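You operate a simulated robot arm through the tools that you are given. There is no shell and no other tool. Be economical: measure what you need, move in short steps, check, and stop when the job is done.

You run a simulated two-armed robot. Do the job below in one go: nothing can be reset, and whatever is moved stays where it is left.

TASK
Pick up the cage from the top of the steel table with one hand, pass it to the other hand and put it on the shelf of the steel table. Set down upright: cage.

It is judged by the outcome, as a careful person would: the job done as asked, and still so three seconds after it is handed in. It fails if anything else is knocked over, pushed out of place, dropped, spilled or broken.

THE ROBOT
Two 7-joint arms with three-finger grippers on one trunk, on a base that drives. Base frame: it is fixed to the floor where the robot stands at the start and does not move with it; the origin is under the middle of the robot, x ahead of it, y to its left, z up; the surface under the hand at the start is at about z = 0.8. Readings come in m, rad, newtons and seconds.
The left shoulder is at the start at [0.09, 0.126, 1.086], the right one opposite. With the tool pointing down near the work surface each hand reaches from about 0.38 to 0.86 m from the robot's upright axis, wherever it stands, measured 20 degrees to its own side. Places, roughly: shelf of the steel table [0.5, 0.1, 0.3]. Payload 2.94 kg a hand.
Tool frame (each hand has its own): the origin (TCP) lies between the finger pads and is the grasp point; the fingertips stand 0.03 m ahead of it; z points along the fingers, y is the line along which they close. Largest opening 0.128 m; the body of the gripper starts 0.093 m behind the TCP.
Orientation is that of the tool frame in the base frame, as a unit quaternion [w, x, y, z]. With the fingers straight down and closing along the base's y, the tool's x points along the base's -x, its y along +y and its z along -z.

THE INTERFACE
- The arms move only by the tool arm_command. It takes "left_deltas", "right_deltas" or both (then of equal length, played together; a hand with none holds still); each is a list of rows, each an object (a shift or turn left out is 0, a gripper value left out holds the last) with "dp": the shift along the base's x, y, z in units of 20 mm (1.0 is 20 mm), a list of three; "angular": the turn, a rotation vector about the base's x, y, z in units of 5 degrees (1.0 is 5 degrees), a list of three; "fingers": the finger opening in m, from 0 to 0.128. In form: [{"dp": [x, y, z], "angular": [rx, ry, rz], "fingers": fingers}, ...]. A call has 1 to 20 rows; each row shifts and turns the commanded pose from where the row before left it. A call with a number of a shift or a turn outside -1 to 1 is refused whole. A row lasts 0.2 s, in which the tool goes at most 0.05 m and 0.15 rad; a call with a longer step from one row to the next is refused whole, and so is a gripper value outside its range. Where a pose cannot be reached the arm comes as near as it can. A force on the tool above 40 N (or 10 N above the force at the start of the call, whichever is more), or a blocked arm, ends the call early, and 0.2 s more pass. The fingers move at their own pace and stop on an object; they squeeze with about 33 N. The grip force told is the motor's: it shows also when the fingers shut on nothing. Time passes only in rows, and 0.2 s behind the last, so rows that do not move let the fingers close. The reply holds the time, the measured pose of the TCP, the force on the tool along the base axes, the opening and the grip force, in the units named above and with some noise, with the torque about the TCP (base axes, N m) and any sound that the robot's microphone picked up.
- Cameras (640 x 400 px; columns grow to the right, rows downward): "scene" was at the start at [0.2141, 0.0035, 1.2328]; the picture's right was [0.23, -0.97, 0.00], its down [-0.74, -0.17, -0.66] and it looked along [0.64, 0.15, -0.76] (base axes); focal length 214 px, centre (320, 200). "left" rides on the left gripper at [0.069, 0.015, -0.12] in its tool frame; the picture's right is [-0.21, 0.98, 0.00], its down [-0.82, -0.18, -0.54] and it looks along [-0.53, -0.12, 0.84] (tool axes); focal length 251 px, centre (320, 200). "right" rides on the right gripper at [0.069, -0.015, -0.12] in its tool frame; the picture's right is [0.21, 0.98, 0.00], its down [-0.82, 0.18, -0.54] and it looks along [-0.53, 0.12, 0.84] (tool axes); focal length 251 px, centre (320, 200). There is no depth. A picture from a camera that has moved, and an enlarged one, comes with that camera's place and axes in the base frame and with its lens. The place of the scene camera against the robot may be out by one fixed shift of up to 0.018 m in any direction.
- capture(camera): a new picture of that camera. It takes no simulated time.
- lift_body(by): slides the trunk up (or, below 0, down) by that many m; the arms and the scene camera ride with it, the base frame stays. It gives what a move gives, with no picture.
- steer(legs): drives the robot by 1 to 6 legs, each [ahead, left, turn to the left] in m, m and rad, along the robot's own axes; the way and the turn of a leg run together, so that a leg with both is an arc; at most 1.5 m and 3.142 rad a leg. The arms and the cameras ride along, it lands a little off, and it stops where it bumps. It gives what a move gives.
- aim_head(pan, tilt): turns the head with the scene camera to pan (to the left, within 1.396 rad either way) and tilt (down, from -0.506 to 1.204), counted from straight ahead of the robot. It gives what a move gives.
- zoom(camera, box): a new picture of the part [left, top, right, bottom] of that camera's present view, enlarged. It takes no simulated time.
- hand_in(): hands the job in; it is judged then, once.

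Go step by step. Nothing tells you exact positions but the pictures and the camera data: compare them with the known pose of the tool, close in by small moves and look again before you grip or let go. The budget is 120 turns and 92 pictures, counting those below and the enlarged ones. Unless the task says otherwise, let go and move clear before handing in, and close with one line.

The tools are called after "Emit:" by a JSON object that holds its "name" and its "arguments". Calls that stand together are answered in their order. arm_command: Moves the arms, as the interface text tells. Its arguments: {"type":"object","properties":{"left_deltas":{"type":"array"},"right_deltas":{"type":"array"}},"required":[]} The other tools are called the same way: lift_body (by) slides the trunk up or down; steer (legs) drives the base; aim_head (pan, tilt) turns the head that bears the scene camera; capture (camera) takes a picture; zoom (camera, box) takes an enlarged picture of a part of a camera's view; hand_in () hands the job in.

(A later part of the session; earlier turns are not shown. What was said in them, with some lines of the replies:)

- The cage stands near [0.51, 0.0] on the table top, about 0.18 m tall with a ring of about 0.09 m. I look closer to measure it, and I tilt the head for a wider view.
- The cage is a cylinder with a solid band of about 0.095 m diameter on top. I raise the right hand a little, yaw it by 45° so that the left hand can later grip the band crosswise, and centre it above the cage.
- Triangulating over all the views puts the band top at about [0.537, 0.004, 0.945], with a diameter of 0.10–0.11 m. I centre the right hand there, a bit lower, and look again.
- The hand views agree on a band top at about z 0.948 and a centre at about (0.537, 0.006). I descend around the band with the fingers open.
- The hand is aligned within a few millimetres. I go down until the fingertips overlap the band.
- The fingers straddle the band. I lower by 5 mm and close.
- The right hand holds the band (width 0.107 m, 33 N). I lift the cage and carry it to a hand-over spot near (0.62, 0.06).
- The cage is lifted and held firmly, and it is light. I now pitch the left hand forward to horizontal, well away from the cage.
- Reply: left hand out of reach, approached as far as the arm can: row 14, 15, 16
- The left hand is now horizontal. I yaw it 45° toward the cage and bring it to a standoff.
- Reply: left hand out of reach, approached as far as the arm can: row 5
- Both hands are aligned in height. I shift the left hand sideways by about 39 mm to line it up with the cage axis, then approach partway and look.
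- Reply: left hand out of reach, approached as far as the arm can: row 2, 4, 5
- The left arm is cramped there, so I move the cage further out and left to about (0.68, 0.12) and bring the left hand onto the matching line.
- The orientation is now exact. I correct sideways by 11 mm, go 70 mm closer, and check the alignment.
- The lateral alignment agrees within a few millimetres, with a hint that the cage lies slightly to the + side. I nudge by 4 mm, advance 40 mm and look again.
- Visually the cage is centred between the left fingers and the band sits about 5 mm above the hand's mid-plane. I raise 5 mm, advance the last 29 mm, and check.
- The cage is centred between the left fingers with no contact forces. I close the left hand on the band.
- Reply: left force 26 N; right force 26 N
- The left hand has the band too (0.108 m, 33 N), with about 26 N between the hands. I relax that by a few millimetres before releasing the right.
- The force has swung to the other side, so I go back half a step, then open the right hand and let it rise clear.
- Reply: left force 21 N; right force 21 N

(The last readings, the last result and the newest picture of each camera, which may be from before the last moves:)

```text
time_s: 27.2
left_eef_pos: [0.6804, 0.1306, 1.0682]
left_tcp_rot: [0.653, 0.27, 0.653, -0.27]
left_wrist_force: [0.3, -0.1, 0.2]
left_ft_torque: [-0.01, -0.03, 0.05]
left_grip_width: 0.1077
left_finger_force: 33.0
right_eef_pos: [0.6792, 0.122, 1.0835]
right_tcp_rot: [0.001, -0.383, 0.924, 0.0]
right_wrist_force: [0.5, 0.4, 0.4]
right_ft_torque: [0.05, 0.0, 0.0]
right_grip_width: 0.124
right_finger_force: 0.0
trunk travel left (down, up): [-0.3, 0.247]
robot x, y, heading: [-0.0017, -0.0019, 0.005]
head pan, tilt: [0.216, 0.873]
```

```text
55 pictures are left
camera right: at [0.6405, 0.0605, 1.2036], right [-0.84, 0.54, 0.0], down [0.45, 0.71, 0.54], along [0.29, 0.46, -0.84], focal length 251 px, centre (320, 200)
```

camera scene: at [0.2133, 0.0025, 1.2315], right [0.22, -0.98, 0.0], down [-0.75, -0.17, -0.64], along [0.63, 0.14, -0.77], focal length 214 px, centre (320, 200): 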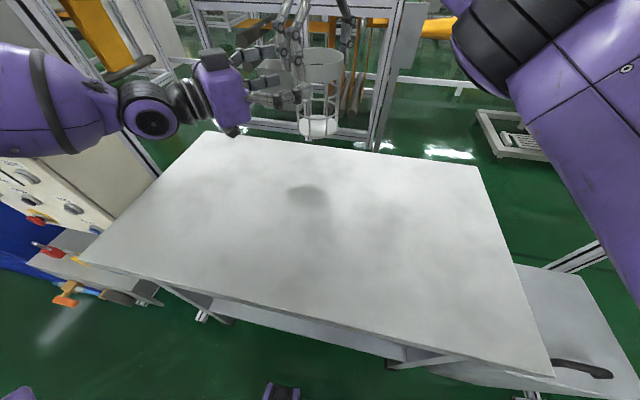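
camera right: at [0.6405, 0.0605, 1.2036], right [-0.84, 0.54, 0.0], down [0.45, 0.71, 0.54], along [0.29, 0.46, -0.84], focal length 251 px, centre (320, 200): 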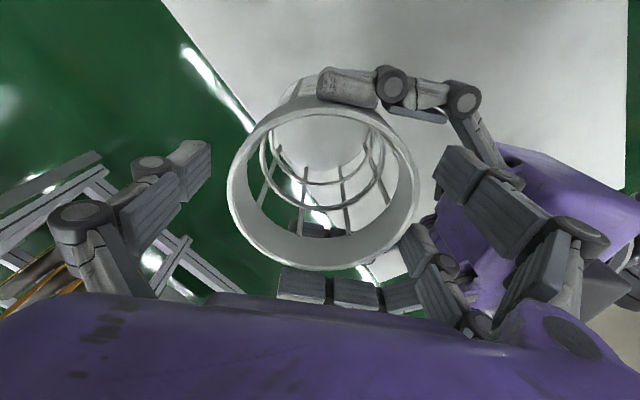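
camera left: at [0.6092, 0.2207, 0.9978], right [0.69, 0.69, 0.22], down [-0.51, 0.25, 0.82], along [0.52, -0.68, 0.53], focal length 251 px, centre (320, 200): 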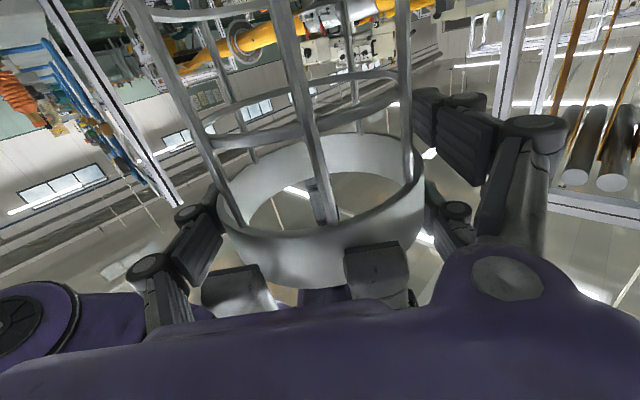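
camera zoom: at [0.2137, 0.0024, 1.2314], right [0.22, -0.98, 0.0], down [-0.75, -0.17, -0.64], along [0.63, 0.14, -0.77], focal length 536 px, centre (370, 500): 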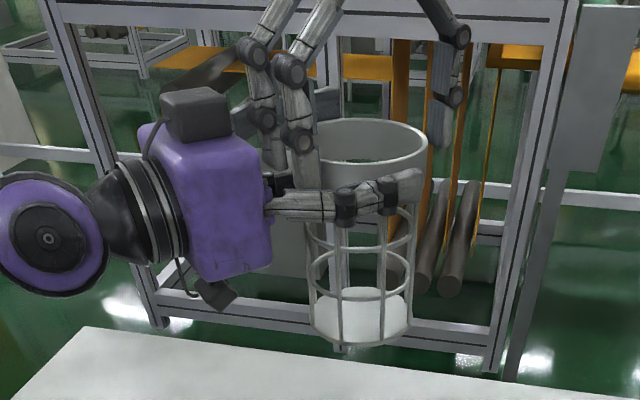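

The left hand alone holds the cage. I open the right hand fully and raise it straight up, then move it away to the right.

Emit:
{"name": "arm_command", "arguments": {"right_deltas": [{"fingers": 0.128}, {"dp": [0, 0, 0.5]}, {"dp": [0, 0, 1]}, {"dp": [0, 0, 1]}, {"dp": [0, 0, 1]}, {"dp": [0, -1, 0.5]}, {"dp": [-0.5, -1, 0]}, {"dp": [-1, -1, 0]}, {"dp": [-1, -1, 0]}, {"dp": [-1, -1, 0]}, {"dp": [-1, -1, 0]}, {"dp": [-1, -1, 0]}, {"dp": [-1, -1, 0]}, {"dp": [-1, -1, 0]}, {"dp": [-1, -1, 0]}, {"dp": [-1, -1, 0]}, {"dp": [0, -1, 0]}, {"dp": [0, -1, 0]}, {}]}}

Emit:
{"name": "capture", "arguments": {"camera": "scene"}}

Emit:
{"name": "capture", "arguments": {"camera": "left"}}

```text
time_s: 31.2
left_eef_pos: [0.6807, 0.1307, 1.0679]
left_tcp_rot: [0.654, 0.271, 0.653, -0.27]
left_wrist_force: [-0.4, -0.6, -0.6]
left_ft_torque: [0.01, -0.01, -0.01]
left_grip_width: 0.1075
left_finger_force: 33.2
right_eef_pos: [0.4911, -0.1388, 1.1634]
right_tcp_rot: [-0.001, -0.383, 0.924, -0.001]
right_wrist_force: [0.2, 0.8, 0.5]
right_ft_torque: [-0.01, 0.03, 0.01]
right_grip_width: 0.1277
right_finger_force: 0.0
trunk travel left (down, up): [-0.3, 0.247]
robot x, y, heading: [-0.0004, 0.0031, -0.001]
head pan, tilt: [0.216, 0.873]
```

```text
54 pictures are left
camera scene: at [0.2139, 0.0029, 1.2313], right [0.22, -0.98, 0.0], down [-0.75, -0.17, -0.64], along [0.63, 0.14, -0.77], focal length 214 px, centre (320, 200)
```

scene: 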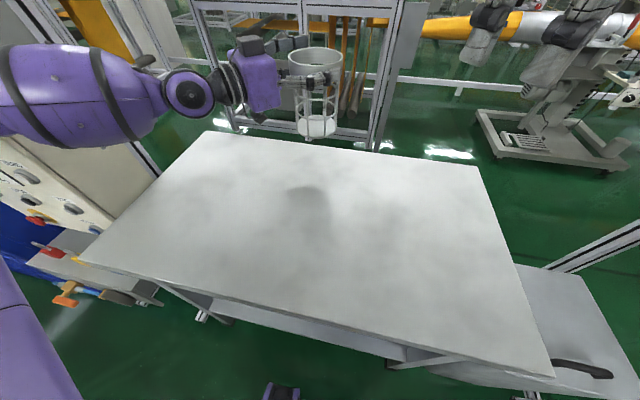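

```text
53 pictures are left
camera left: at [0.6077, 0.226, 0.9984], right [0.69, 0.69, 0.21], down [-0.51, 0.25, 0.82], along [0.51, -0.68, 0.53], focal length 251 px, centre (320, 200)
```

left: 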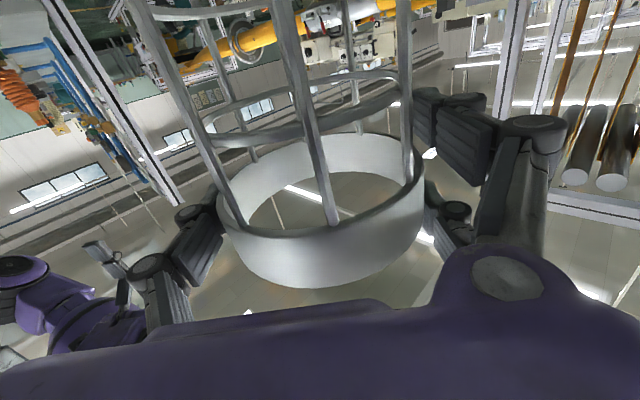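

The right hand is clear. Before backing away from the table I look to both sides and rearwards for obstacles.

Emit:
{"name": "aim_head", "arguments": {"pan": 1.396, "tilt": 0.5}}

Emit:
{"name": "capture", "arguments": {"camera": "scene"}}

Emit:
{"name": "aim_head", "arguments": {"pan": -1.396, "tilt": 0.5}}

Emit:
{"name": "capture", "arguments": {"camera": "scene"}}

```text
time_s: 32.6
left_eef_pos: [0.68, 0.1305, 1.0676]
left_tcp_rot: [0.653, 0.27, 0.653, -0.27]
left_wrist_force: [-0.7, -0.2, -0.8]
left_ft_torque: [0.01, 0.0, -0.01]
left_grip_width: 0.1072
left_finger_force: 32.7
right_eef_pos: [0.4903, -0.1401, 1.1644]
right_tcp_rot: [0.001, -0.382, 0.924, 0.001]
right_wrist_force: [0.1, 0.4, 0.6]
right_ft_torque: [-0.01, -0.03, -0.05]
right_grip_width: 0.1278
right_finger_force: 0.1
trunk travel left (down, up): [-0.3, 0.247]
robot x, y, heading: [-0.0012, -0.0003, -0.001]
head pan, tilt: [1.396, 0.499]
```

```text
52 pictures are left
camera scene: at [0.1545, 0.0754, 1.2631], right [0.98, -0.17, 0.0], down [-0.08, -0.47, -0.88], along [0.15, 0.86, -0.48], focal length 214 px, centre (320, 200)
```

scene: 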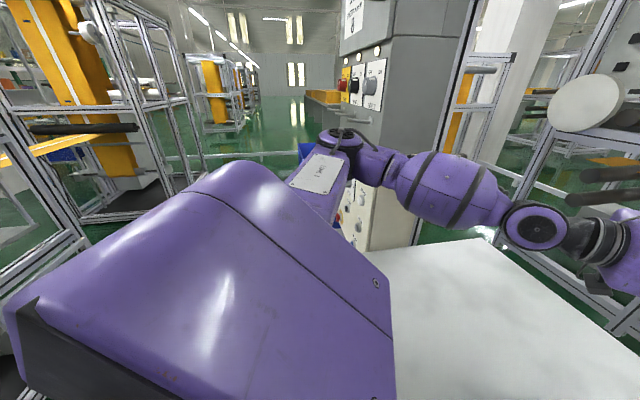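

```text
time_s: 35.0
left_eef_pos: [0.6804, 0.1305, 1.0685]
left_tcp_rot: [0.653, 0.27, 0.654, -0.271]
left_wrist_force: [0.0, 0.4, -0.2]
left_ft_torque: [0.0, 0.0, -0.01]
left_grip_width: 0.1077
left_finger_force: 32.9
right_eef_pos: [0.4908, -0.1387, 1.1634]
right_tcp_rot: [0.0, -0.384, 0.923, 0.0]
right_wrist_force: [-0.2, 0.6, 0.2]
right_ft_torque: [-0.02, -0.01, -0.03]
right_grip_width: 0.1278
right_finger_force: 0.1
trunk travel left (down, up): [-0.3, 0.247]
robot x, y, heading: [0.0016, -0.0003, 0.001]
head pan, tilt: [-1.396, 0.499]
```

```text
51 pictures are left
camera scene: at [0.1543, -0.1038, 1.2632], right [-0.98, -0.17, 0.0], down [-0.08, 0.47, -0.88], along [0.15, -0.86, -0.48], focal length 214 px, centre (320, 200)
```

scene: 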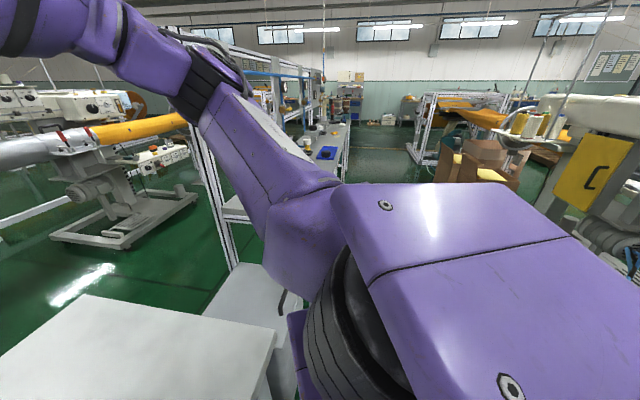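

There is free floor around, with a rack some way back on the left. I back away 0.3 m with the head turned to the rear left, then check.

Emit:
{"name": "steer", "arguments": {"legs": [[-0.3, 0, 0]]}}

Emit:
{"name": "aim_head", "arguments": {"pan": 0.2, "tilt": 0.75}}

Emit:
{"name": "capture", "arguments": {"camera": "scene"}}

```text
time_s: 37.0
left_eef_pos: [0.3944, 0.1328, 1.0687]
left_tcp_rot: [0.654, 0.27, 0.654, -0.27]
left_wrist_force: [-0.3, -1.1, -2.2]
left_ft_torque: [0.05, 0.02, -0.01]
left_grip_width: 0.1076
left_finger_force: 33.1
right_eef_pos: [0.2061, -0.138, 1.1633]
right_tcp_rot: [0.001, -0.384, 0.923, 0.001]
right_wrist_force: [-1.1, 0.3, 0.2]
right_ft_torque: [0.01, -0.01, 0.0]
right_grip_width: 0.1281
right_finger_force: 0.0
trunk travel left (down, up): [-0.3, 0.247]
robot x, y, heading: [-0.2856, -0.0, 0.006]
head pan, tilt: [-1.396, 0.499]
```

```text
time_s: 38.7
left_eef_pos: [0.3933, 0.1325, 1.0679]
left_tcp_rot: [0.654, 0.269, 0.654, -0.269]
left_wrist_force: [0.2, -0.6, -1.8]
left_ft_torque: [0.0, 0.02, -0.04]
left_grip_width: 0.1075
left_finger_force: 32.9
right_eef_pos: [0.2062, -0.1378, 1.1642]
right_tcp_rot: [0.001, -0.384, 0.923, 0.0]
right_wrist_force: [0.2, -0.3, 0.0]
right_ft_torque: [-0.02, 0.0, 0.0]
right_grip_width: 0.1279
right_finger_force: 0.0
trunk travel left (down, up): [-0.3, 0.247]
robot x, y, heading: [-0.283, 0.0043, 0.002]
head pan, tilt: [0.201, 0.75]
```

```text
50 pictures are left
camera scene: at [-0.0663, 0.0025, 1.2412], right [0.2, -0.98, 0.0], down [-0.67, -0.14, -0.73], along [0.72, 0.15, -0.68], focal length 214 px, centre (320, 200)
```

scene: 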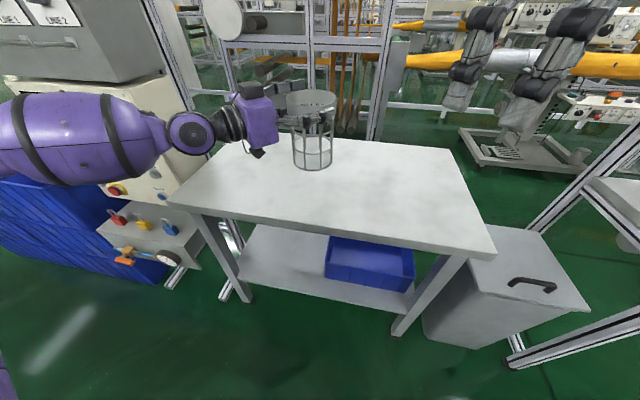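

The shelf is in view: a blue bin fills its right half, and the left part (y 0.1–0.45) is free. I check the rear left once more before backing further.

Emit:
{"name": "aim_head", "arguments": {"pan": 1.396, "tilt": 0.4}}

Emit:
{"name": "capture", "arguments": {"camera": "scene"}}

Emit:
{"name": "aim_head", "arguments": {"pan": -1.396, "tilt": 0.4}}

Emit:
{"name": "capture", "arguments": {"camera": "scene"}}

```text
time_s: 40.1
left_eef_pos: [0.3941, 0.1329, 1.0686]
left_tcp_rot: [0.653, 0.269, 0.654, -0.27]
left_wrist_force: [-0.5, -0.3, -1.3]
left_ft_torque: [-0.01, 0.0, 0.06]
left_grip_width: 0.1074
left_finger_force: 32.6
right_eef_pos: [0.205, -0.1382, 1.1631]
right_tcp_rot: [0.001, -0.384, 0.923, 0.0]
right_wrist_force: [0.2, -0.1, -0.4]
right_ft_torque: [0.02, -0.01, -0.02]
right_grip_width: 0.1278
right_finger_force: 0.0
trunk travel left (down, up): [-0.3, 0.247]
robot x, y, heading: [-0.2847, -0.0013, 0.003]
head pan, tilt: [1.396, 0.4]
```

```text
49 pictures are left
camera scene: at [-0.1316, 0.0771, 1.2723], right [0.99, -0.17, 0.0], down [-0.07, -0.38, -0.92], along [0.16, 0.91, -0.39], focal length 214 px, centre (320, 200)
```

scene: 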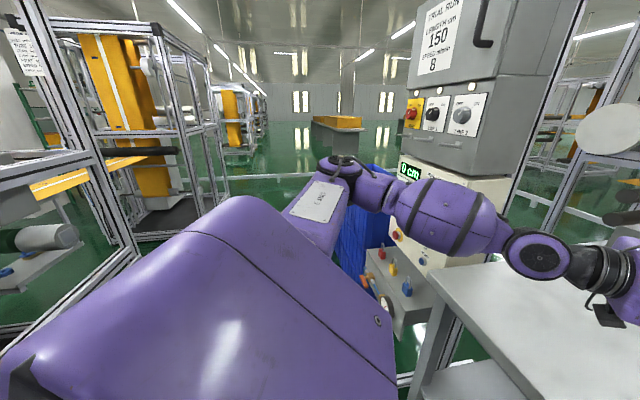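

```text
time_s: 42.6
left_eef_pos: [0.3935, 0.1333, 1.0686]
left_tcp_rot: [0.654, 0.27, 0.654, -0.27]
left_wrist_force: [-0.1, 0.1, -1.9]
left_ft_torque: [0.01, 0.0, -0.01]
left_grip_width: 0.1077
left_finger_force: 32.8
right_eef_pos: [0.2063, -0.1391, 1.164]
right_tcp_rot: [0.001, -0.384, 0.923, 0.0]
right_wrist_force: [-0.1, -0.1, 0.2]
right_ft_torque: [-0.02, -0.02, 0.02]
right_grip_width: 0.128
right_finger_force: 0.0
trunk travel left (down, up): [-0.3, 0.247]
robot x, y, heading: [-0.2845, -0.0026, 0.006]
head pan, tilt: [-1.396, 0.4]
```

```text
48 pictures are left
camera scene: at [-0.131, -0.1053, 1.2723], right [-0.98, -0.18, 0.0], down [-0.07, 0.38, -0.92], along [0.16, -0.91, -0.39], focal length 214 px, centre (320, 200)
```

scene: 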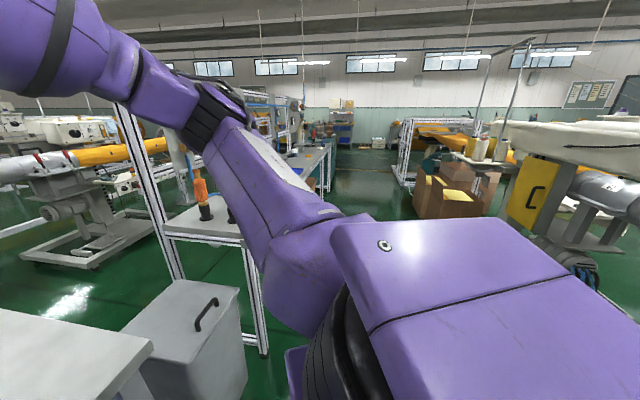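

Nothing stands within about 1.5 m behind. I back another 0.3 m, then lower the trunk fully.

Emit:
{"name": "steer", "arguments": {"legs": [[-0.32, 0, 0]]}}

Emit:
{"name": "lift_body", "arguments": {"by": -0.29}}

Emit:
{"name": "aim_head", "arguments": {"pan": 0.25, "tilt": 0.5}}

Emit:
{"name": "capture", "arguments": {"camera": "scene"}}

```text
time_s: 44.7
left_eef_pos: [0.0723, 0.1309, 1.0684]
left_tcp_rot: [0.653, 0.27, 0.654, -0.27]
left_wrist_force: [-0.4, 0.5, -2.4]
left_ft_torque: [-0.03, 0.0, 0.01]
left_grip_width: 0.1073
left_finger_force: 32.9
right_eef_pos: [-0.118, -0.14, 1.1632]
right_tcp_rot: [0.001, -0.383, 0.924, 0.0]
right_wrist_force: [1.0, 0.2, 0.7]
right_ft_torque: [0.0, -0.05, 0.02]
right_grip_width: 0.1279
right_finger_force: 0.2
trunk travel left (down, up): [-0.3, 0.247]
robot x, y, heading: [-0.6094, -0.0007, 0.004]
head pan, tilt: [-1.396, 0.4]
```

```text
time_s: 47.6
left_eef_pos: [0.0715, 0.1304, 0.778]
left_tcp_rot: [0.654, 0.269, 0.654, -0.269]
left_wrist_force: [0.3, 0.1, -2.0]
left_ft_torque: [0.02, -0.02, 0.02]
left_grip_width: 0.1075
left_finger_force: 32.9
right_eef_pos: [-0.1185, -0.1405, 0.8737]
right_tcp_rot: [0.001, -0.383, 0.924, 0.0]
right_wrist_force: [-0.2, -1.2, 0.6]
right_ft_torque: [0.0, 0.0, 0.0]
right_grip_width: 0.128
right_finger_force: 0.0
trunk travel left (down, up): [-0.01, 0.537]
robot x, y, heading: [-0.6073, -0.0011, 0.0]
head pan, tilt: [-1.396, 0.4]
```

```text
time_s: 49.3
left_eef_pos: [0.0728, 0.1303, 0.7781]
left_tcp_rot: [0.653, 0.27, 0.654, -0.27]
left_wrist_force: [0.8, -0.3, -3.7]
left_ft_torque: [-0.01, 0.04, -0.01]
left_grip_width: 0.1076
left_finger_force: 33.3
right_eef_pos: [-0.1172, -0.139, 0.8732]
right_tcp_rot: [0.002, -0.384, 0.923, 0.0]
right_wrist_force: [-0.3, -0.1, -0.1]
right_ft_torque: [-0.01, -0.04, 0.0]
right_grip_width: 0.1279
right_finger_force: 0.1
trunk travel left (down, up): [-0.01, 0.537]
robot x, y, heading: [-0.6096, -0.0016, 0.003]
head pan, tilt: [0.25, 0.499]
```

```text
47 pictures are left
camera scene: at [-0.2868, 0.0075, 0.9588], right [0.25, -0.97, 0.0], down [-0.46, -0.12, -0.88], along [0.85, 0.22, -0.48], focal length 214 px, centre (320, 200)
```

scene: 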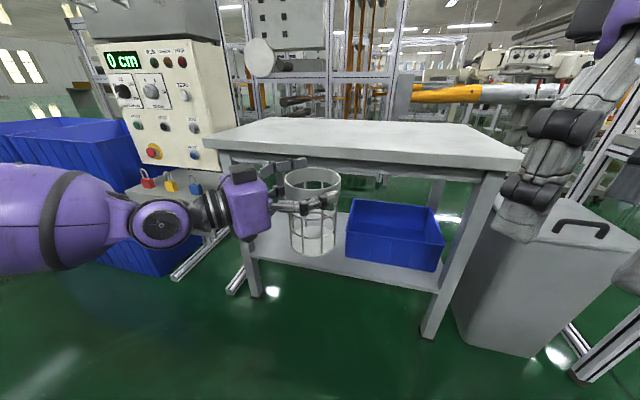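

The shelf plane fits z≈0.3 with its front edge at x≈0.32. The bin spans y<0.07 and the left leg is at y≈0.5, so I target about (0.47, 0.27). In the free space here I turn the left hand to point straight ahead while lowering it.

Emit:
{"name": "arm_command", "arguments": {"left_deltas": [{"dp": [0, 0.3, -0.6], "angular": [0, 0, 1]}, {"dp": [0, 0.3, -0.8], "angular": [0, 0, 1]}, {"dp": [0, 0.3, -0.8], "angular": [0, 0, 1]}, {"dp": [0, 0.3, -0.8], "angular": [0, 0, 1]}, {"dp": [0, 0.3, -0.8], "angular": [0, 0, 1]}, {"dp": [0, 0.3, -0.8], "angular": [0, 0, 1]}, {"dp": [0, 0.3, -0.8], "angular": [0, 0, 1]}, {"dp": [0, 0.3, -0.8], "angular": [0, 0, 1]}, {"dp": [0, 0.3, -0.8], "angular": [0, 0, 1]}, {}]}}

Emit:
{"name": "capture", "arguments": {"camera": "scene"}}

```text
time_s: 51.5
left_eef_pos: [0.0724, 0.1846, 0.6374]
left_tcp_rot: [0.707, -0.001, 0.707, 0.001]
left_wrist_force: [-0.5, 0.0, -1.8]
left_ft_torque: [0.01, 0.07, 0.04]
left_grip_width: 0.1074
left_finger_force: 33.3
right_eef_pos: [-0.1171, -0.1409, 0.8747]
right_tcp_rot: [0.0, -0.383, 0.924, 0.0]
right_wrist_force: [-0.6, -0.1, -0.2]
right_ft_torque: [0.01, 0.01, -0.02]
right_grip_width: 0.1279
right_finger_force: 0.1
trunk travel left (down, up): [-0.01, 0.537]
robot x, y, heading: [-0.6089, -0.0003, 0.006]
head pan, tilt: [0.25, 0.499]
```

```text
46 pictures are left
camera scene: at [-0.2868, 0.0076, 0.9588], right [0.25, -0.97, 0.0], down [-0.46, -0.12, -0.88], along [0.85, 0.22, -0.48], focal length 214 px, centre (320, 200)
```

scene: 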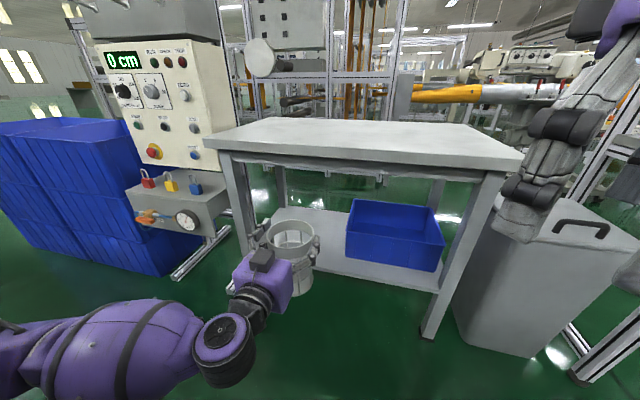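

The hand now points straight ahead with the cage upright. I lower it to about z 0.475.

Emit:
{"name": "arm_command", "arguments": {"left_deltas": [{"dp": [0.1, 0, -0.9]}, {"dp": [0.1, 0, -0.9]}, {"dp": [0.1, 0, -0.9]}, {"dp": [0.1, 0, -0.9]}, {"dp": [0.1, 0, -0.9]}, {"dp": [0.1, 0, -0.9]}, {"dp": [0.1, 0, -0.9]}, {"dp": [0.1, 0, -0.9]}, {"dp": [0, 0, -0.9]}, {}]}}

Emit:
{"name": "capture", "arguments": {"camera": "scene"}}

Emit:
{"name": "capture", "arguments": {"camera": "left"}}

```text
time_s: 53.7
left_eef_pos: [0.0881, 0.1844, 0.4761]
left_tcp_rot: [0.707, -0.001, 0.708, -0.001]
left_wrist_force: [0.6, 0.0, -1.7]
left_ft_torque: [0.0, 0.02, 0.01]
left_grip_width: 0.1075
left_finger_force: 33.1
right_eef_pos: [-0.119, -0.1393, 0.8736]
right_tcp_rot: [0.001, -0.383, 0.924, 0.001]
right_wrist_force: [0.8, -0.3, 0.6]
right_ft_torque: [0.0, -0.03, 0.01]
right_grip_width: 0.1279
right_finger_force: 0.0
trunk travel left (down, up): [-0.01, 0.537]
robot x, y, heading: [-0.6084, -0.003, -0.0]
head pan, tilt: [0.25, 0.499]
```

```text
45 pictures are left
camera scene: at [-0.2868, 0.0076, 0.9588], right [0.25, -0.97, 0.0], down [-0.46, -0.12, -0.88], along [0.85, 0.22, -0.48], focal length 214 px, centre (320, 200)
```

scene: 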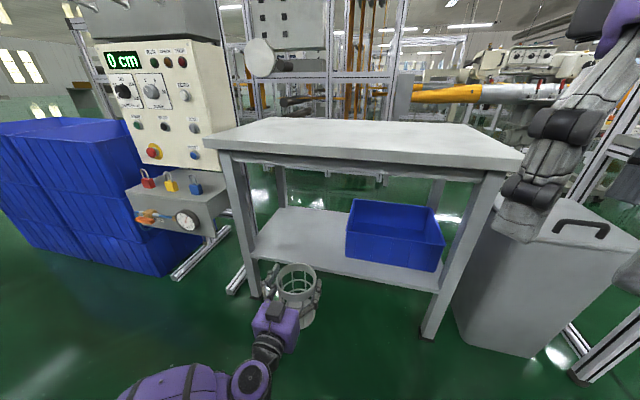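

```text
44 pictures are left
camera left: at [-0.0312, 0.1989, 0.4057], right [0.0, 0.98, 0.21], down [-0.54, -0.18, 0.82], along [0.84, -0.11, 0.53], focal length 251 px, centre (320, 200)
```

left: 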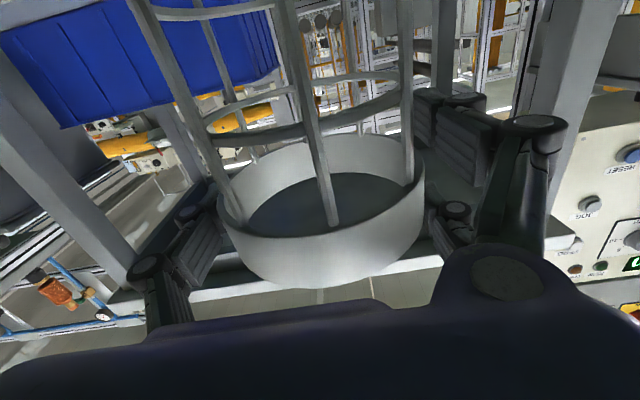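

The cage is upright at z≈0.476 (bottom about 0.338). I raise it a touch, then shift the base left 0.085 m and ahead 0.12 m toward the shelf opening.

Emit:
{"name": "arm_command", "arguments": {"left_deltas": [{"dp": [0, 0, 0.6]}, {}]}}

Emit:
{"name": "steer", "arguments": {"legs": [[0, 0.085, 0], [0.12, 0, 0]]}}

Emit:
{"name": "aim_head", "arguments": {"pan": 0.25, "tilt": 0.75}}

Emit:
{"name": "capture", "arguments": {"camera": "scene"}}

```text
time_s: 54.3
left_eef_pos: [0.0881, 0.186, 0.4862]
left_tcp_rot: [0.706, -0.001, 0.708, 0.0]
left_wrist_force: [0.4, -0.5, -2.2]
left_ft_torque: [-0.02, 0.01, 0.01]
left_grip_width: 0.1072
left_finger_force: 33.2
right_eef_pos: [-0.118, -0.1402, 0.8742]
right_tcp_rot: [0.0, -0.383, 0.924, 0.001]
right_wrist_force: [0.4, 0.2, 0.4]
right_ft_torque: [0.0, 0.03, 0.02]
right_grip_width: 0.1279
right_finger_force: 0.1
trunk travel left (down, up): [-0.01, 0.537]
robot x, y, heading: [-0.6073, 0.0014, 0.001]
head pan, tilt: [0.25, 0.499]
```

```text
time_s: 56.6
left_eef_pos: [0.2101, 0.2661, 0.4873]
left_tcp_rot: [0.706, 0.001, 0.708, -0.001]
left_wrist_force: [0.1, 0.5, -2.1]
left_ft_torque: [-0.01, -0.01, 0.0]
left_grip_width: 0.1073
left_finger_force: 32.9
right_eef_pos: [0.003, -0.0568, 0.8734]
right_tcp_rot: [0.0, -0.383, 0.924, 0.0]
right_wrist_force: [0.7, -0.3, -0.3]
right_ft_torque: [-0.02, 0.03, 0.0]
right_grip_width: 0.1281
right_finger_force: 0.1
trunk travel left (down, up): [-0.01, 0.537]
robot x, y, heading: [-0.4852, 0.0786, -0.003]
head pan, tilt: [0.25, 0.499]
```

```text
time_s: 57.4
left_eef_pos: [0.2092, 0.2661, 0.4875]
left_tcp_rot: [0.707, 0.0, 0.707, -0.001]
left_wrist_force: [-0.3, 0.0, -2.3]
left_ft_torque: [0.0, 0.0, -0.01]
left_grip_width: 0.1074
left_finger_force: 32.9
right_eef_pos: [0.0028, -0.0578, 0.8727]
right_tcp_rot: [0.001, -0.384, 0.923, 0.0]
right_wrist_force: [0.3, -0.3, -0.2]
right_ft_torque: [-0.03, -0.03, 0.01]
right_grip_width: 0.1281
right_finger_force: 0.0
trunk travel left (down, up): [-0.01, 0.537]
robot x, y, heading: [-0.4885, 0.0806, -0.001]
head pan, tilt: [0.25, 0.75]
```

```text
43 pictures are left
camera scene: at [-0.1735, 0.0883, 0.9369], right [0.25, -0.97, 0.0], down [-0.66, -0.17, -0.73], along [0.71, 0.18, -0.68], focal length 214 px, centre (320, 200)
```

scene: 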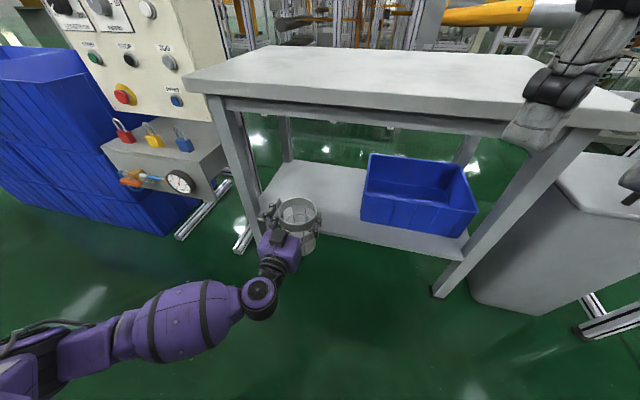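

The path lies between the left leg and the bin. I raise the right hand for extra clearance over the table top, then drive ahead 0.14 m and look.

Emit:
{"name": "arm_command", "arguments": {"right_deltas": [{"dp": [-0.5, -0.5, 1]}, {"dp": [-0.5, -0.5, 1]}, {"dp": [-0.5, -0.5, 1]}, {"dp": [-0.5, -0.5, 1]}, {"dp": [0, -0.5, 1]}, {}]}}

Emit:
{"name": "steer", "arguments": {"legs": [[0.14, 0, 0]]}}

Emit:
{"name": "capture", "arguments": {"camera": "scene"}}

Emit:
{"name": "capture", "arguments": {"camera": "left"}}

```text
time_s: 58.8
left_eef_pos: [0.2094, 0.2675, 0.4884]
left_tcp_rot: [0.707, 0.0, 0.708, 0.0]
left_wrist_force: [-0.4, -0.6, -2.2]
left_ft_torque: [0.03, 0.04, 0.01]
left_grip_width: 0.1072
left_finger_force: 32.9
right_eef_pos: [-0.0384, -0.0749, 0.9041]
right_tcp_rot: [0.001, -0.384, 0.923, 0.001]
right_wrist_force: [6.0, -1.0, 0.7]
right_ft_torque: [0.12, 0.41, -0.05]
right_grip_width: 0.1264
right_finger_force: 0.0
right hand out of reach, approached as far as the arm can: row 2, 3, 4, 5
trunk travel left (down, up): [-0.01, 0.537]
robot x, y, heading: [-0.4909, 0.0816, -0.003]
head pan, tilt: [0.25, 0.75]
```

```text
time_s: 60.1
left_eef_pos: [0.3517, 0.2653, 0.4879]
left_tcp_rot: [0.707, 0.0, 0.708, 0.0]
left_wrist_force: [-0.4, -0.6, -2.5]
left_ft_torque: [-0.01, -0.02, 0.0]
left_grip_width: 0.1072
left_finger_force: 33.3
right_eef_pos: [0.1058, -0.0751, 0.9036]
right_tcp_rot: [0.001, -0.383, 0.924, 0.001]
right_wrist_force: [1.9, 1.2, -1.2]
right_ft_torque: [-0.1, 0.01, -0.15]
right_grip_width: 0.1267
right_finger_force: 0.2
trunk travel left (down, up): [-0.01, 0.537]
robot x, y, heading: [-0.3456, 0.083, -0.004]
head pan, tilt: [0.25, 0.75]
```

```text
42 pictures are left
camera scene: at [-0.0306, 0.0875, 0.9369], right [0.24, -0.97, 0.0], down [-0.66, -0.16, -0.73], along [0.71, 0.18, -0.68], focal length 214 px, centre (320, 200)
```

scene: 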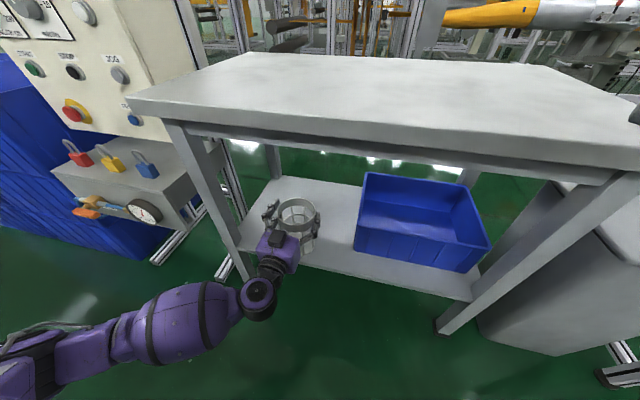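

```text
41 pictures are left
camera left: at [0.2331, 0.2804, 0.4172], right [0.0, 0.98, 0.21], down [-0.54, -0.18, 0.82], along [0.84, -0.12, 0.53], focal length 251 px, centre (320, 200)
```

left: 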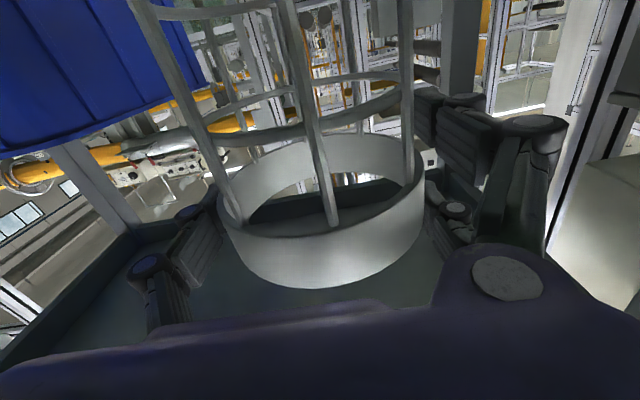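

All is clear and the cage is under the top's front edge. I drive the last 0.12 m ahead.

Emit:
{"name": "steer", "arguments": {"legs": [[0.12, 0, 0]]}}

Emit:
{"name": "capture", "arguments": {"camera": "scene"}}

Emit:
{"name": "capture", "arguments": {"camera": "left"}}

```text
time_s: 61.3
left_eef_pos: [0.471, 0.2662, 0.487]
left_tcp_rot: [0.707, 0.0, 0.708, 0.0]
left_wrist_force: [0.1, -0.8, -2.9]
left_ft_torque: [-0.01, -0.03, -0.01]
left_grip_width: 0.1073
left_finger_force: 33.2
right_eef_pos: [0.2238, -0.0757, 0.9038]
right_tcp_rot: [0.002, -0.383, 0.924, 0.002]
right_wrist_force: [2.0, 1.1, 0.0]
right_ft_torque: [-0.08, 0.0, -0.1]
right_grip_width: 0.1265
right_finger_force: 0.0
trunk travel left (down, up): [-0.01, 0.537]
robot x, y, heading: [-0.2255, 0.0795, 0.002]
head pan, tilt: [0.25, 0.75]
```

```text
40 pictures are left
camera scene: at [0.0887, 0.0876, 0.9368], right [0.24, -0.97, 0.0], down [-0.66, -0.16, -0.73], along [0.71, 0.18, -0.68], focal length 214 px, centre (320, 200)
```

scene: 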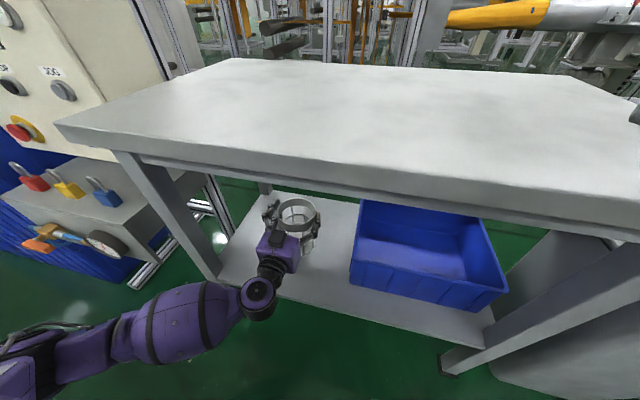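

```text
39 pictures are left
camera left: at [0.3523, 0.2807, 0.4171], right [0.0, 0.98, 0.21], down [-0.54, -0.18, 0.82], along [0.84, -0.12, 0.53], focal length 251 px, centre (320, 200)
```

left: 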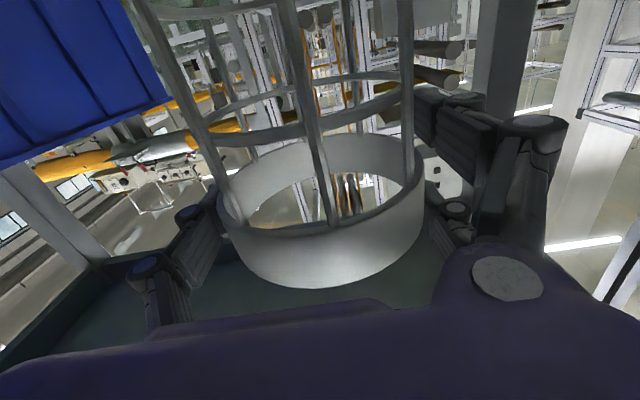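

The cage is over the free part of the shelf at (0.471, 0.266). I lower it to just above the expected contact height.

Emit:
{"name": "arm_command", "arguments": {"left_deltas": [{"dp": [0, 0, -0.5]}, {"dp": [0, 0, -0.5]}, {"dp": [0, 0, -0.5]}, {"dp": [0, 0, -0.4]}, {}]}}

Emit:
{"name": "zoom", "arguments": {"camera": "scene", "box": [220, 160, 380, 320]}}

```text
time_s: 62.5
left_eef_pos: [0.4714, 0.2666, 0.4476]
left_tcp_rot: [0.707, 0.0, 0.708, 0.0]
left_wrist_force: [0.5, 0.4, -2.4]
left_ft_torque: [0.0, -0.01, 0.04]
left_grip_width: 0.1073
left_finger_force: 33.3
right_eef_pos: [0.2248, -0.0763, 0.904]
right_tcp_rot: [0.002, -0.383, 0.924, 0.002]
right_wrist_force: [2.7, 0.8, -1.2]
right_ft_torque: [-0.1, 0.0, -0.15]
right_grip_width: 0.1263
right_finger_force: 0.0
trunk travel left (down, up): [-0.01, 0.537]
robot x, y, heading: [-0.2246, 0.0839, -0.001]
head pan, tilt: [0.25, 0.75]
```

```text
2.50 times, centred on (300, 240) of scene
camera zoom: at [0.0883, 0.0877, 0.937], right [0.24, -0.97, 0.0], down [-0.66, -0.16, -0.73], along [0.71, 0.18, -0.68], focal length 536 px, centre (370, 100)
```

zoom: 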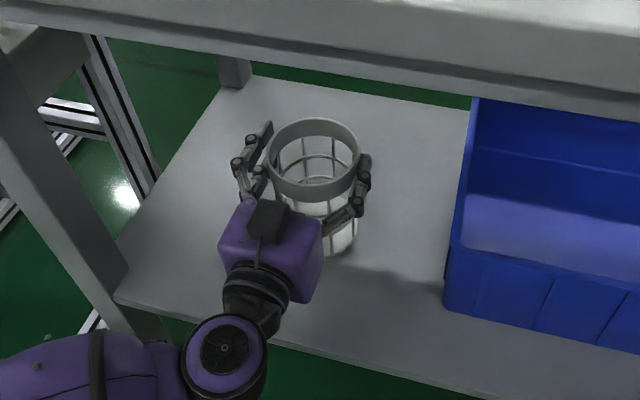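

The cage is upright and just above the shelf. I continue in small steps and watch the vertical force.

Emit:
{"name": "arm_command", "arguments": {"left_deltas": [{"dp": [0, 0, -0.15]}, {"dp": [0, 0, -0.15]}, {}]}}

Emit:
{"name": "arm_command", "arguments": {"left_deltas": [{"dp": [0, 0, -0.12]}, {}]}}

```text
time_s: 63.3
left_eef_pos: [0.4713, 0.2655, 0.4428]
left_tcp_rot: [0.707, 0.0, 0.708, 0.0]
left_wrist_force: [-0.3, 0.3, -2.7]
left_ft_torque: [0.01, -0.01, -0.01]
left_grip_width: 0.1072
left_finger_force: 33.4
right_eef_pos: [0.2231, -0.0746, 0.904]
right_tcp_rot: [0.002, -0.383, 0.924, 0.001]
right_wrist_force: [1.6, 0.8, -1.4]
right_ft_torque: [-0.09, -0.05, -0.12]
right_grip_width: 0.1265
right_finger_force: 0.0
trunk travel left (down, up): [-0.01, 0.537]
robot x, y, heading: [-0.2263, 0.0794, 0.003]
head pan, tilt: [0.25, 0.75]
```

```text
time_s: 63.9
left_eef_pos: [0.4715, 0.2664, 0.4405]
left_tcp_rot: [0.706, 0.0, 0.708, 0.0]
left_wrist_force: [-0.5, -0.1, -1.6]
left_ft_torque: [-0.01, 0.0, 0.01]
left_grip_width: 0.1073
left_finger_force: 32.8
right_eef_pos: [0.2242, -0.0753, 0.9039]
right_tcp_rot: [0.001, -0.383, 0.924, 0.002]
right_wrist_force: [2.1, 0.9, -0.8]
right_ft_torque: [-0.08, -0.01, -0.09]
right_grip_width: 0.1264
right_finger_force: 0.1
trunk travel left (down, up): [-0.01, 0.537]
robot x, y, heading: [-0.2273, 0.0819, 0.002]
head pan, tilt: [0.25, 0.75]
```

Emit:
{"name": "arm_command", "arguments": {"left_deltas": [{"dp": [0, 0, -0.12]}, {}]}}

Emit:
{"name": "arm_command", "arguments": {"left_deltas": [{"dp": [0, 0, -0.1]}, {}]}}

```text
time_s: 64.5
left_eef_pos: [0.4704, 0.2642, 0.4374]
left_tcp_rot: [0.707, 0.0, 0.708, -0.001]
left_wrist_force: [-0.2, 0.6, -1.8]
left_ft_torque: [0.03, -0.01, 0.01]
left_grip_width: 0.1075
left_finger_force: 32.7
right_eef_pos: [0.2238, -0.076, 0.9046]
right_tcp_rot: [0.002, -0.382, 0.924, 0.002]
right_wrist_force: [2.2, 1.2, -2.0]
right_ft_torque: [-0.13, -0.02, -0.09]
right_grip_width: 0.1263
right_finger_force: 0.1
trunk travel left (down, up): [-0.01, 0.537]
robot x, y, heading: [-0.2254, 0.0825, 0.002]
head pan, tilt: [0.25, 0.75]
```

```text
time_s: 65.1
left_eef_pos: [0.4709, 0.2658, 0.4385]
left_tcp_rot: [0.707, -0.001, 0.707, 0.0]
left_wrist_force: [-0.6, -1.8, 4.9]
left_ft_torque: [-0.48, 0.15, -0.03]
left_grip_width: 0.1073
left_finger_force: 33.0
right_eef_pos: [0.2235, -0.0763, 0.9048]
right_tcp_rot: [0.001, -0.383, 0.924, 0.002]
right_wrist_force: [1.4, 0.3, -1.2]
right_ft_torque: [-0.08, -0.03, -0.08]
right_grip_width: 0.1263
right_finger_force: 0.0
trunk travel left (down, up): [-0.01, 0.537]
robot x, y, heading: [-0.2206, 0.0833, -0.001]
head pan, tilt: [0.25, 0.75]
```

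Contact is made (z force rose to +4.9 N at TCP 0.438, as predicted). I look before releasing.

Emit:
{"name": "zoom", "arguments": {"camera": "scene", "box": [240, 180, 360, 300]}}

Emit:
{"name": "arm_command", "arguments": {"left_deltas": [{"dp": [0, 0, -0.05]}, {}]}}

```text
3.33 times, centred on (300, 240) of scene
camera zoom: at [0.0879, 0.0876, 0.9372], right [0.24, -0.97, 0.0], down [-0.66, -0.16, -0.73], along [0.71, 0.18, -0.68], focal length 715 px, centre (387, 67)
```

zoom: 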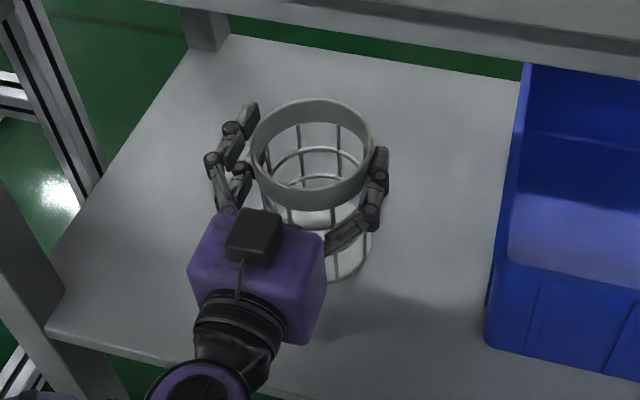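

```text
time_s: 65.7
left_eef_pos: [0.4723, 0.2653, 0.4387]
left_tcp_rot: [0.707, 0.0, 0.707, 0.0]
left_wrist_force: [-1.1, 0.1, 12.4]
left_ft_torque: [-0.61, 0.23, -0.06]
left_grip_width: 0.1074
left_finger_force: 32.8
right_eef_pos: [0.2236, -0.0765, 0.9056]
right_tcp_rot: [0.001, -0.383, 0.924, 0.001]
right_wrist_force: [1.4, 0.6, -1.6]
right_ft_torque: [-0.09, -0.02, -0.09]
right_grip_width: 0.1265
right_finger_force: 0.1
trunk travel left (down, up): [-0.01, 0.537]
robot x, y, heading: [-0.2261, 0.0861, -0.002]
head pan, tilt: [0.25, 0.75]
```

The cage rests firmly on the shelf. I back the pressing off by a millimetre and open the fingers gradually.

Emit:
{"name": "arm_command", "arguments": {"left_deltas": [{"dp": [0, 0, 0.05]}, {"fingers": 0.109}, {"fingers": 0.112}, {"fingers": 0.117}, {"fingers": 0.122}, {"fingers": 0.128}, {}, {}]}}

Emit:
{"name": "zoom", "arguments": {"camera": "scene", "box": [240, 180, 360, 300]}}

Emit:
{"name": "capture", "arguments": {"camera": "left"}}

```text
time_s: 67.5
left_eef_pos: [0.4723, 0.2658, 0.4372]
left_tcp_rot: [0.707, 0.0, 0.708, -0.001]
left_wrist_force: [0.6, -0.1, 0.7]
left_ft_torque: [0.01, 0.0, 0.0]
left_grip_width: 0.1277
left_finger_force: 0.2
right_eef_pos: [0.2232, -0.0744, 0.9041]
right_tcp_rot: [0.001, -0.382, 0.924, 0.001]
right_wrist_force: [1.0, 1.2, -1.0]
right_ft_torque: [-0.08, 0.01, -0.07]
right_grip_width: 0.1264
right_finger_force: 0.1
trunk travel left (down, up): [-0.01, 0.537]
robot x, y, heading: [-0.2279, 0.0819, -0.003]
head pan, tilt: [0.25, 0.75]
```

```text
3.33 times, centred on (300, 240) of scene
camera zoom: at [0.0882, 0.0877, 0.9371], right [0.24, -0.97, 0.0], down [-0.66, -0.16, -0.73], along [0.71, 0.18, -0.68], focal length 715 px, centre (387, 67)
```

zoom: 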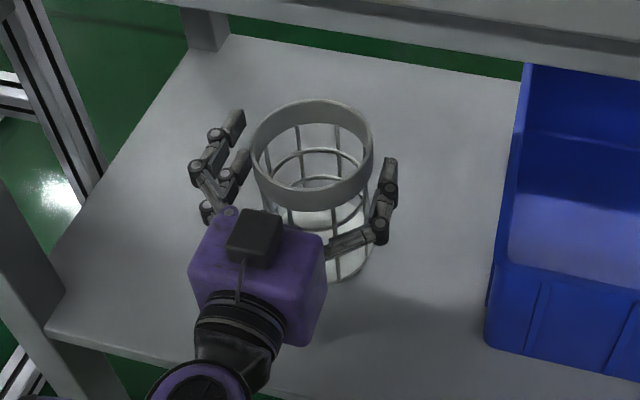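

```text
35 pictures are left
camera left: at [0.3521, 0.2803, 0.3667], right [0.0, 0.98, 0.21], down [-0.54, -0.18, 0.82], along [0.84, -0.12, 0.53], focal length 251 px, centre (320, 200)
```

left: 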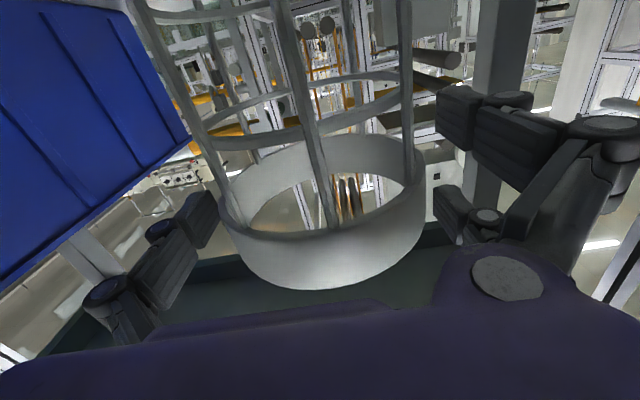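

Released; the cage stands upright with both fingers free. I withdraw the hand straight back with the arm first.

Emit:
{"name": "arm_command", "arguments": {"left_deltas": [{"dp": [-0.5, 0, 0]}, {"dp": [-0.8, 0, 0]}, {"dp": [-0.8, 0, 0]}, {"dp": [-0.8, 0, 0]}, {"dp": [-0.8, 0, 0]}, {}]}}

Emit:
{"name": "capture", "arguments": {"camera": "left"}}

Emit:
{"name": "zoom", "arguments": {"camera": "scene", "box": [220, 160, 380, 320]}}

```text
time_s: 68.9
left_eef_pos: [0.3969, 0.2652, 0.4361]
left_tcp_rot: [0.707, 0.0, 0.707, 0.0]
left_wrist_force: [-0.4, 0.2, 0.0]
left_ft_torque: [0.02, 0.0, 0.0]
left_grip_width: 0.128
left_finger_force: 0.1
right_eef_pos: [0.2233, -0.0753, 0.905]
right_tcp_rot: [0.002, -0.383, 0.924, 0.002]
right_wrist_force: [1.7, 0.5, -2.2]
right_ft_torque: [-0.09, 0.02, -0.09]
right_grip_width: 0.1263
right_finger_force: 0.1
trunk travel left (down, up): [-0.01, 0.537]
robot x, y, heading: [-0.2249, 0.0823, -0.003]
head pan, tilt: [0.25, 0.75]
```

```text
34 pictures are left
camera left: at [0.2776, 0.2798, 0.3669], right [0.0, 0.98, 0.21], down [-0.54, -0.18, 0.82], along [0.84, -0.12, 0.53], focal length 251 px, centre (320, 200)
```

left: 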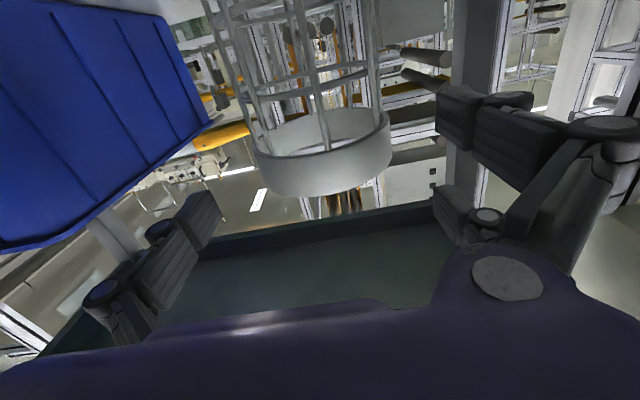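

```text
2.50 times, centred on (300, 240) of scene
camera zoom: at [0.0882, 0.0877, 0.9371], right [0.24, -0.97, 0.0], down [-0.66, -0.16, -0.73], along [0.71, 0.18, -0.68], focal length 536 px, centre (370, 100)
```

zoom: 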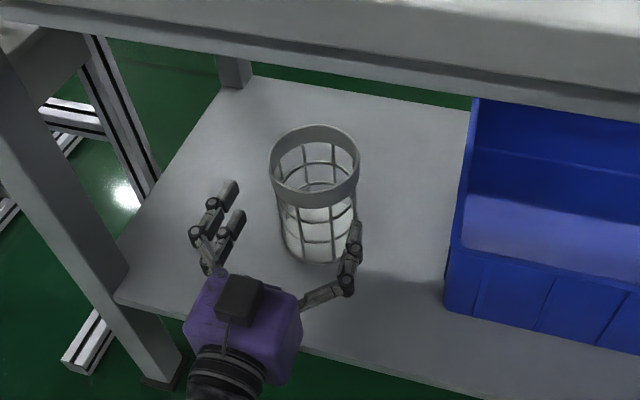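

The cage stands undisturbed and the hand is free of it. I drive straight back to get fully clear, then take a final look.

Emit:
{"name": "steer", "arguments": {"legs": [[-0.3, 0, 0]]}}

Emit:
{"name": "capture", "arguments": {"camera": "scene"}}

```text
time_s: 71.0
left_eef_pos: [0.0967, 0.2657, 0.436]
left_tcp_rot: [0.706, -0.001, 0.708, 0.0]
left_wrist_force: [0.1, 0.5, -0.1]
left_ft_torque: [0.01, -0.02, -0.04]
left_grip_width: 0.1281
left_finger_force: 0.0
right_eef_pos: [-0.0778, -0.0754, 0.9048]
right_tcp_rot: [0.001, -0.383, 0.924, 0.001]
right_wrist_force: [1.9, 0.0, -1.9]
right_ft_torque: [-0.08, -0.04, -0.09]
right_grip_width: 0.1264
right_finger_force: 0.1
trunk travel left (down, up): [-0.01, 0.537]
robot x, y, heading: [-0.5257, 0.0829, 0.0]
head pan, tilt: [0.25, 0.75]
```

```text
32 pictures are left
camera scene: at [-0.2128, 0.0877, 0.9371], right [0.24, -0.97, 0.0], down [-0.66, -0.16, -0.73], along [0.71, 0.18, -0.68], focal length 214 px, centre (320, 200)
```

scene: 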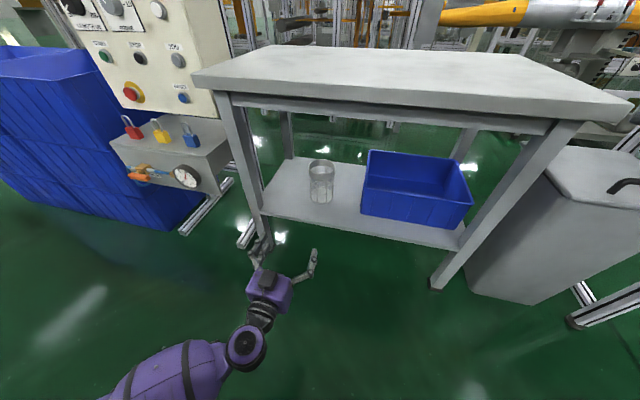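

The cage stands upright on the shelf beside the bin, everything else is in place, and both hands are clear. I hand the job in.

Emit:
{"name": "hand_in", "arguments": {}}

```text
The job is handed in.
```

The right hand picked the cage off the table top and passed it to the left hand, which set it upright on the shelf; nothing else was disturbed.
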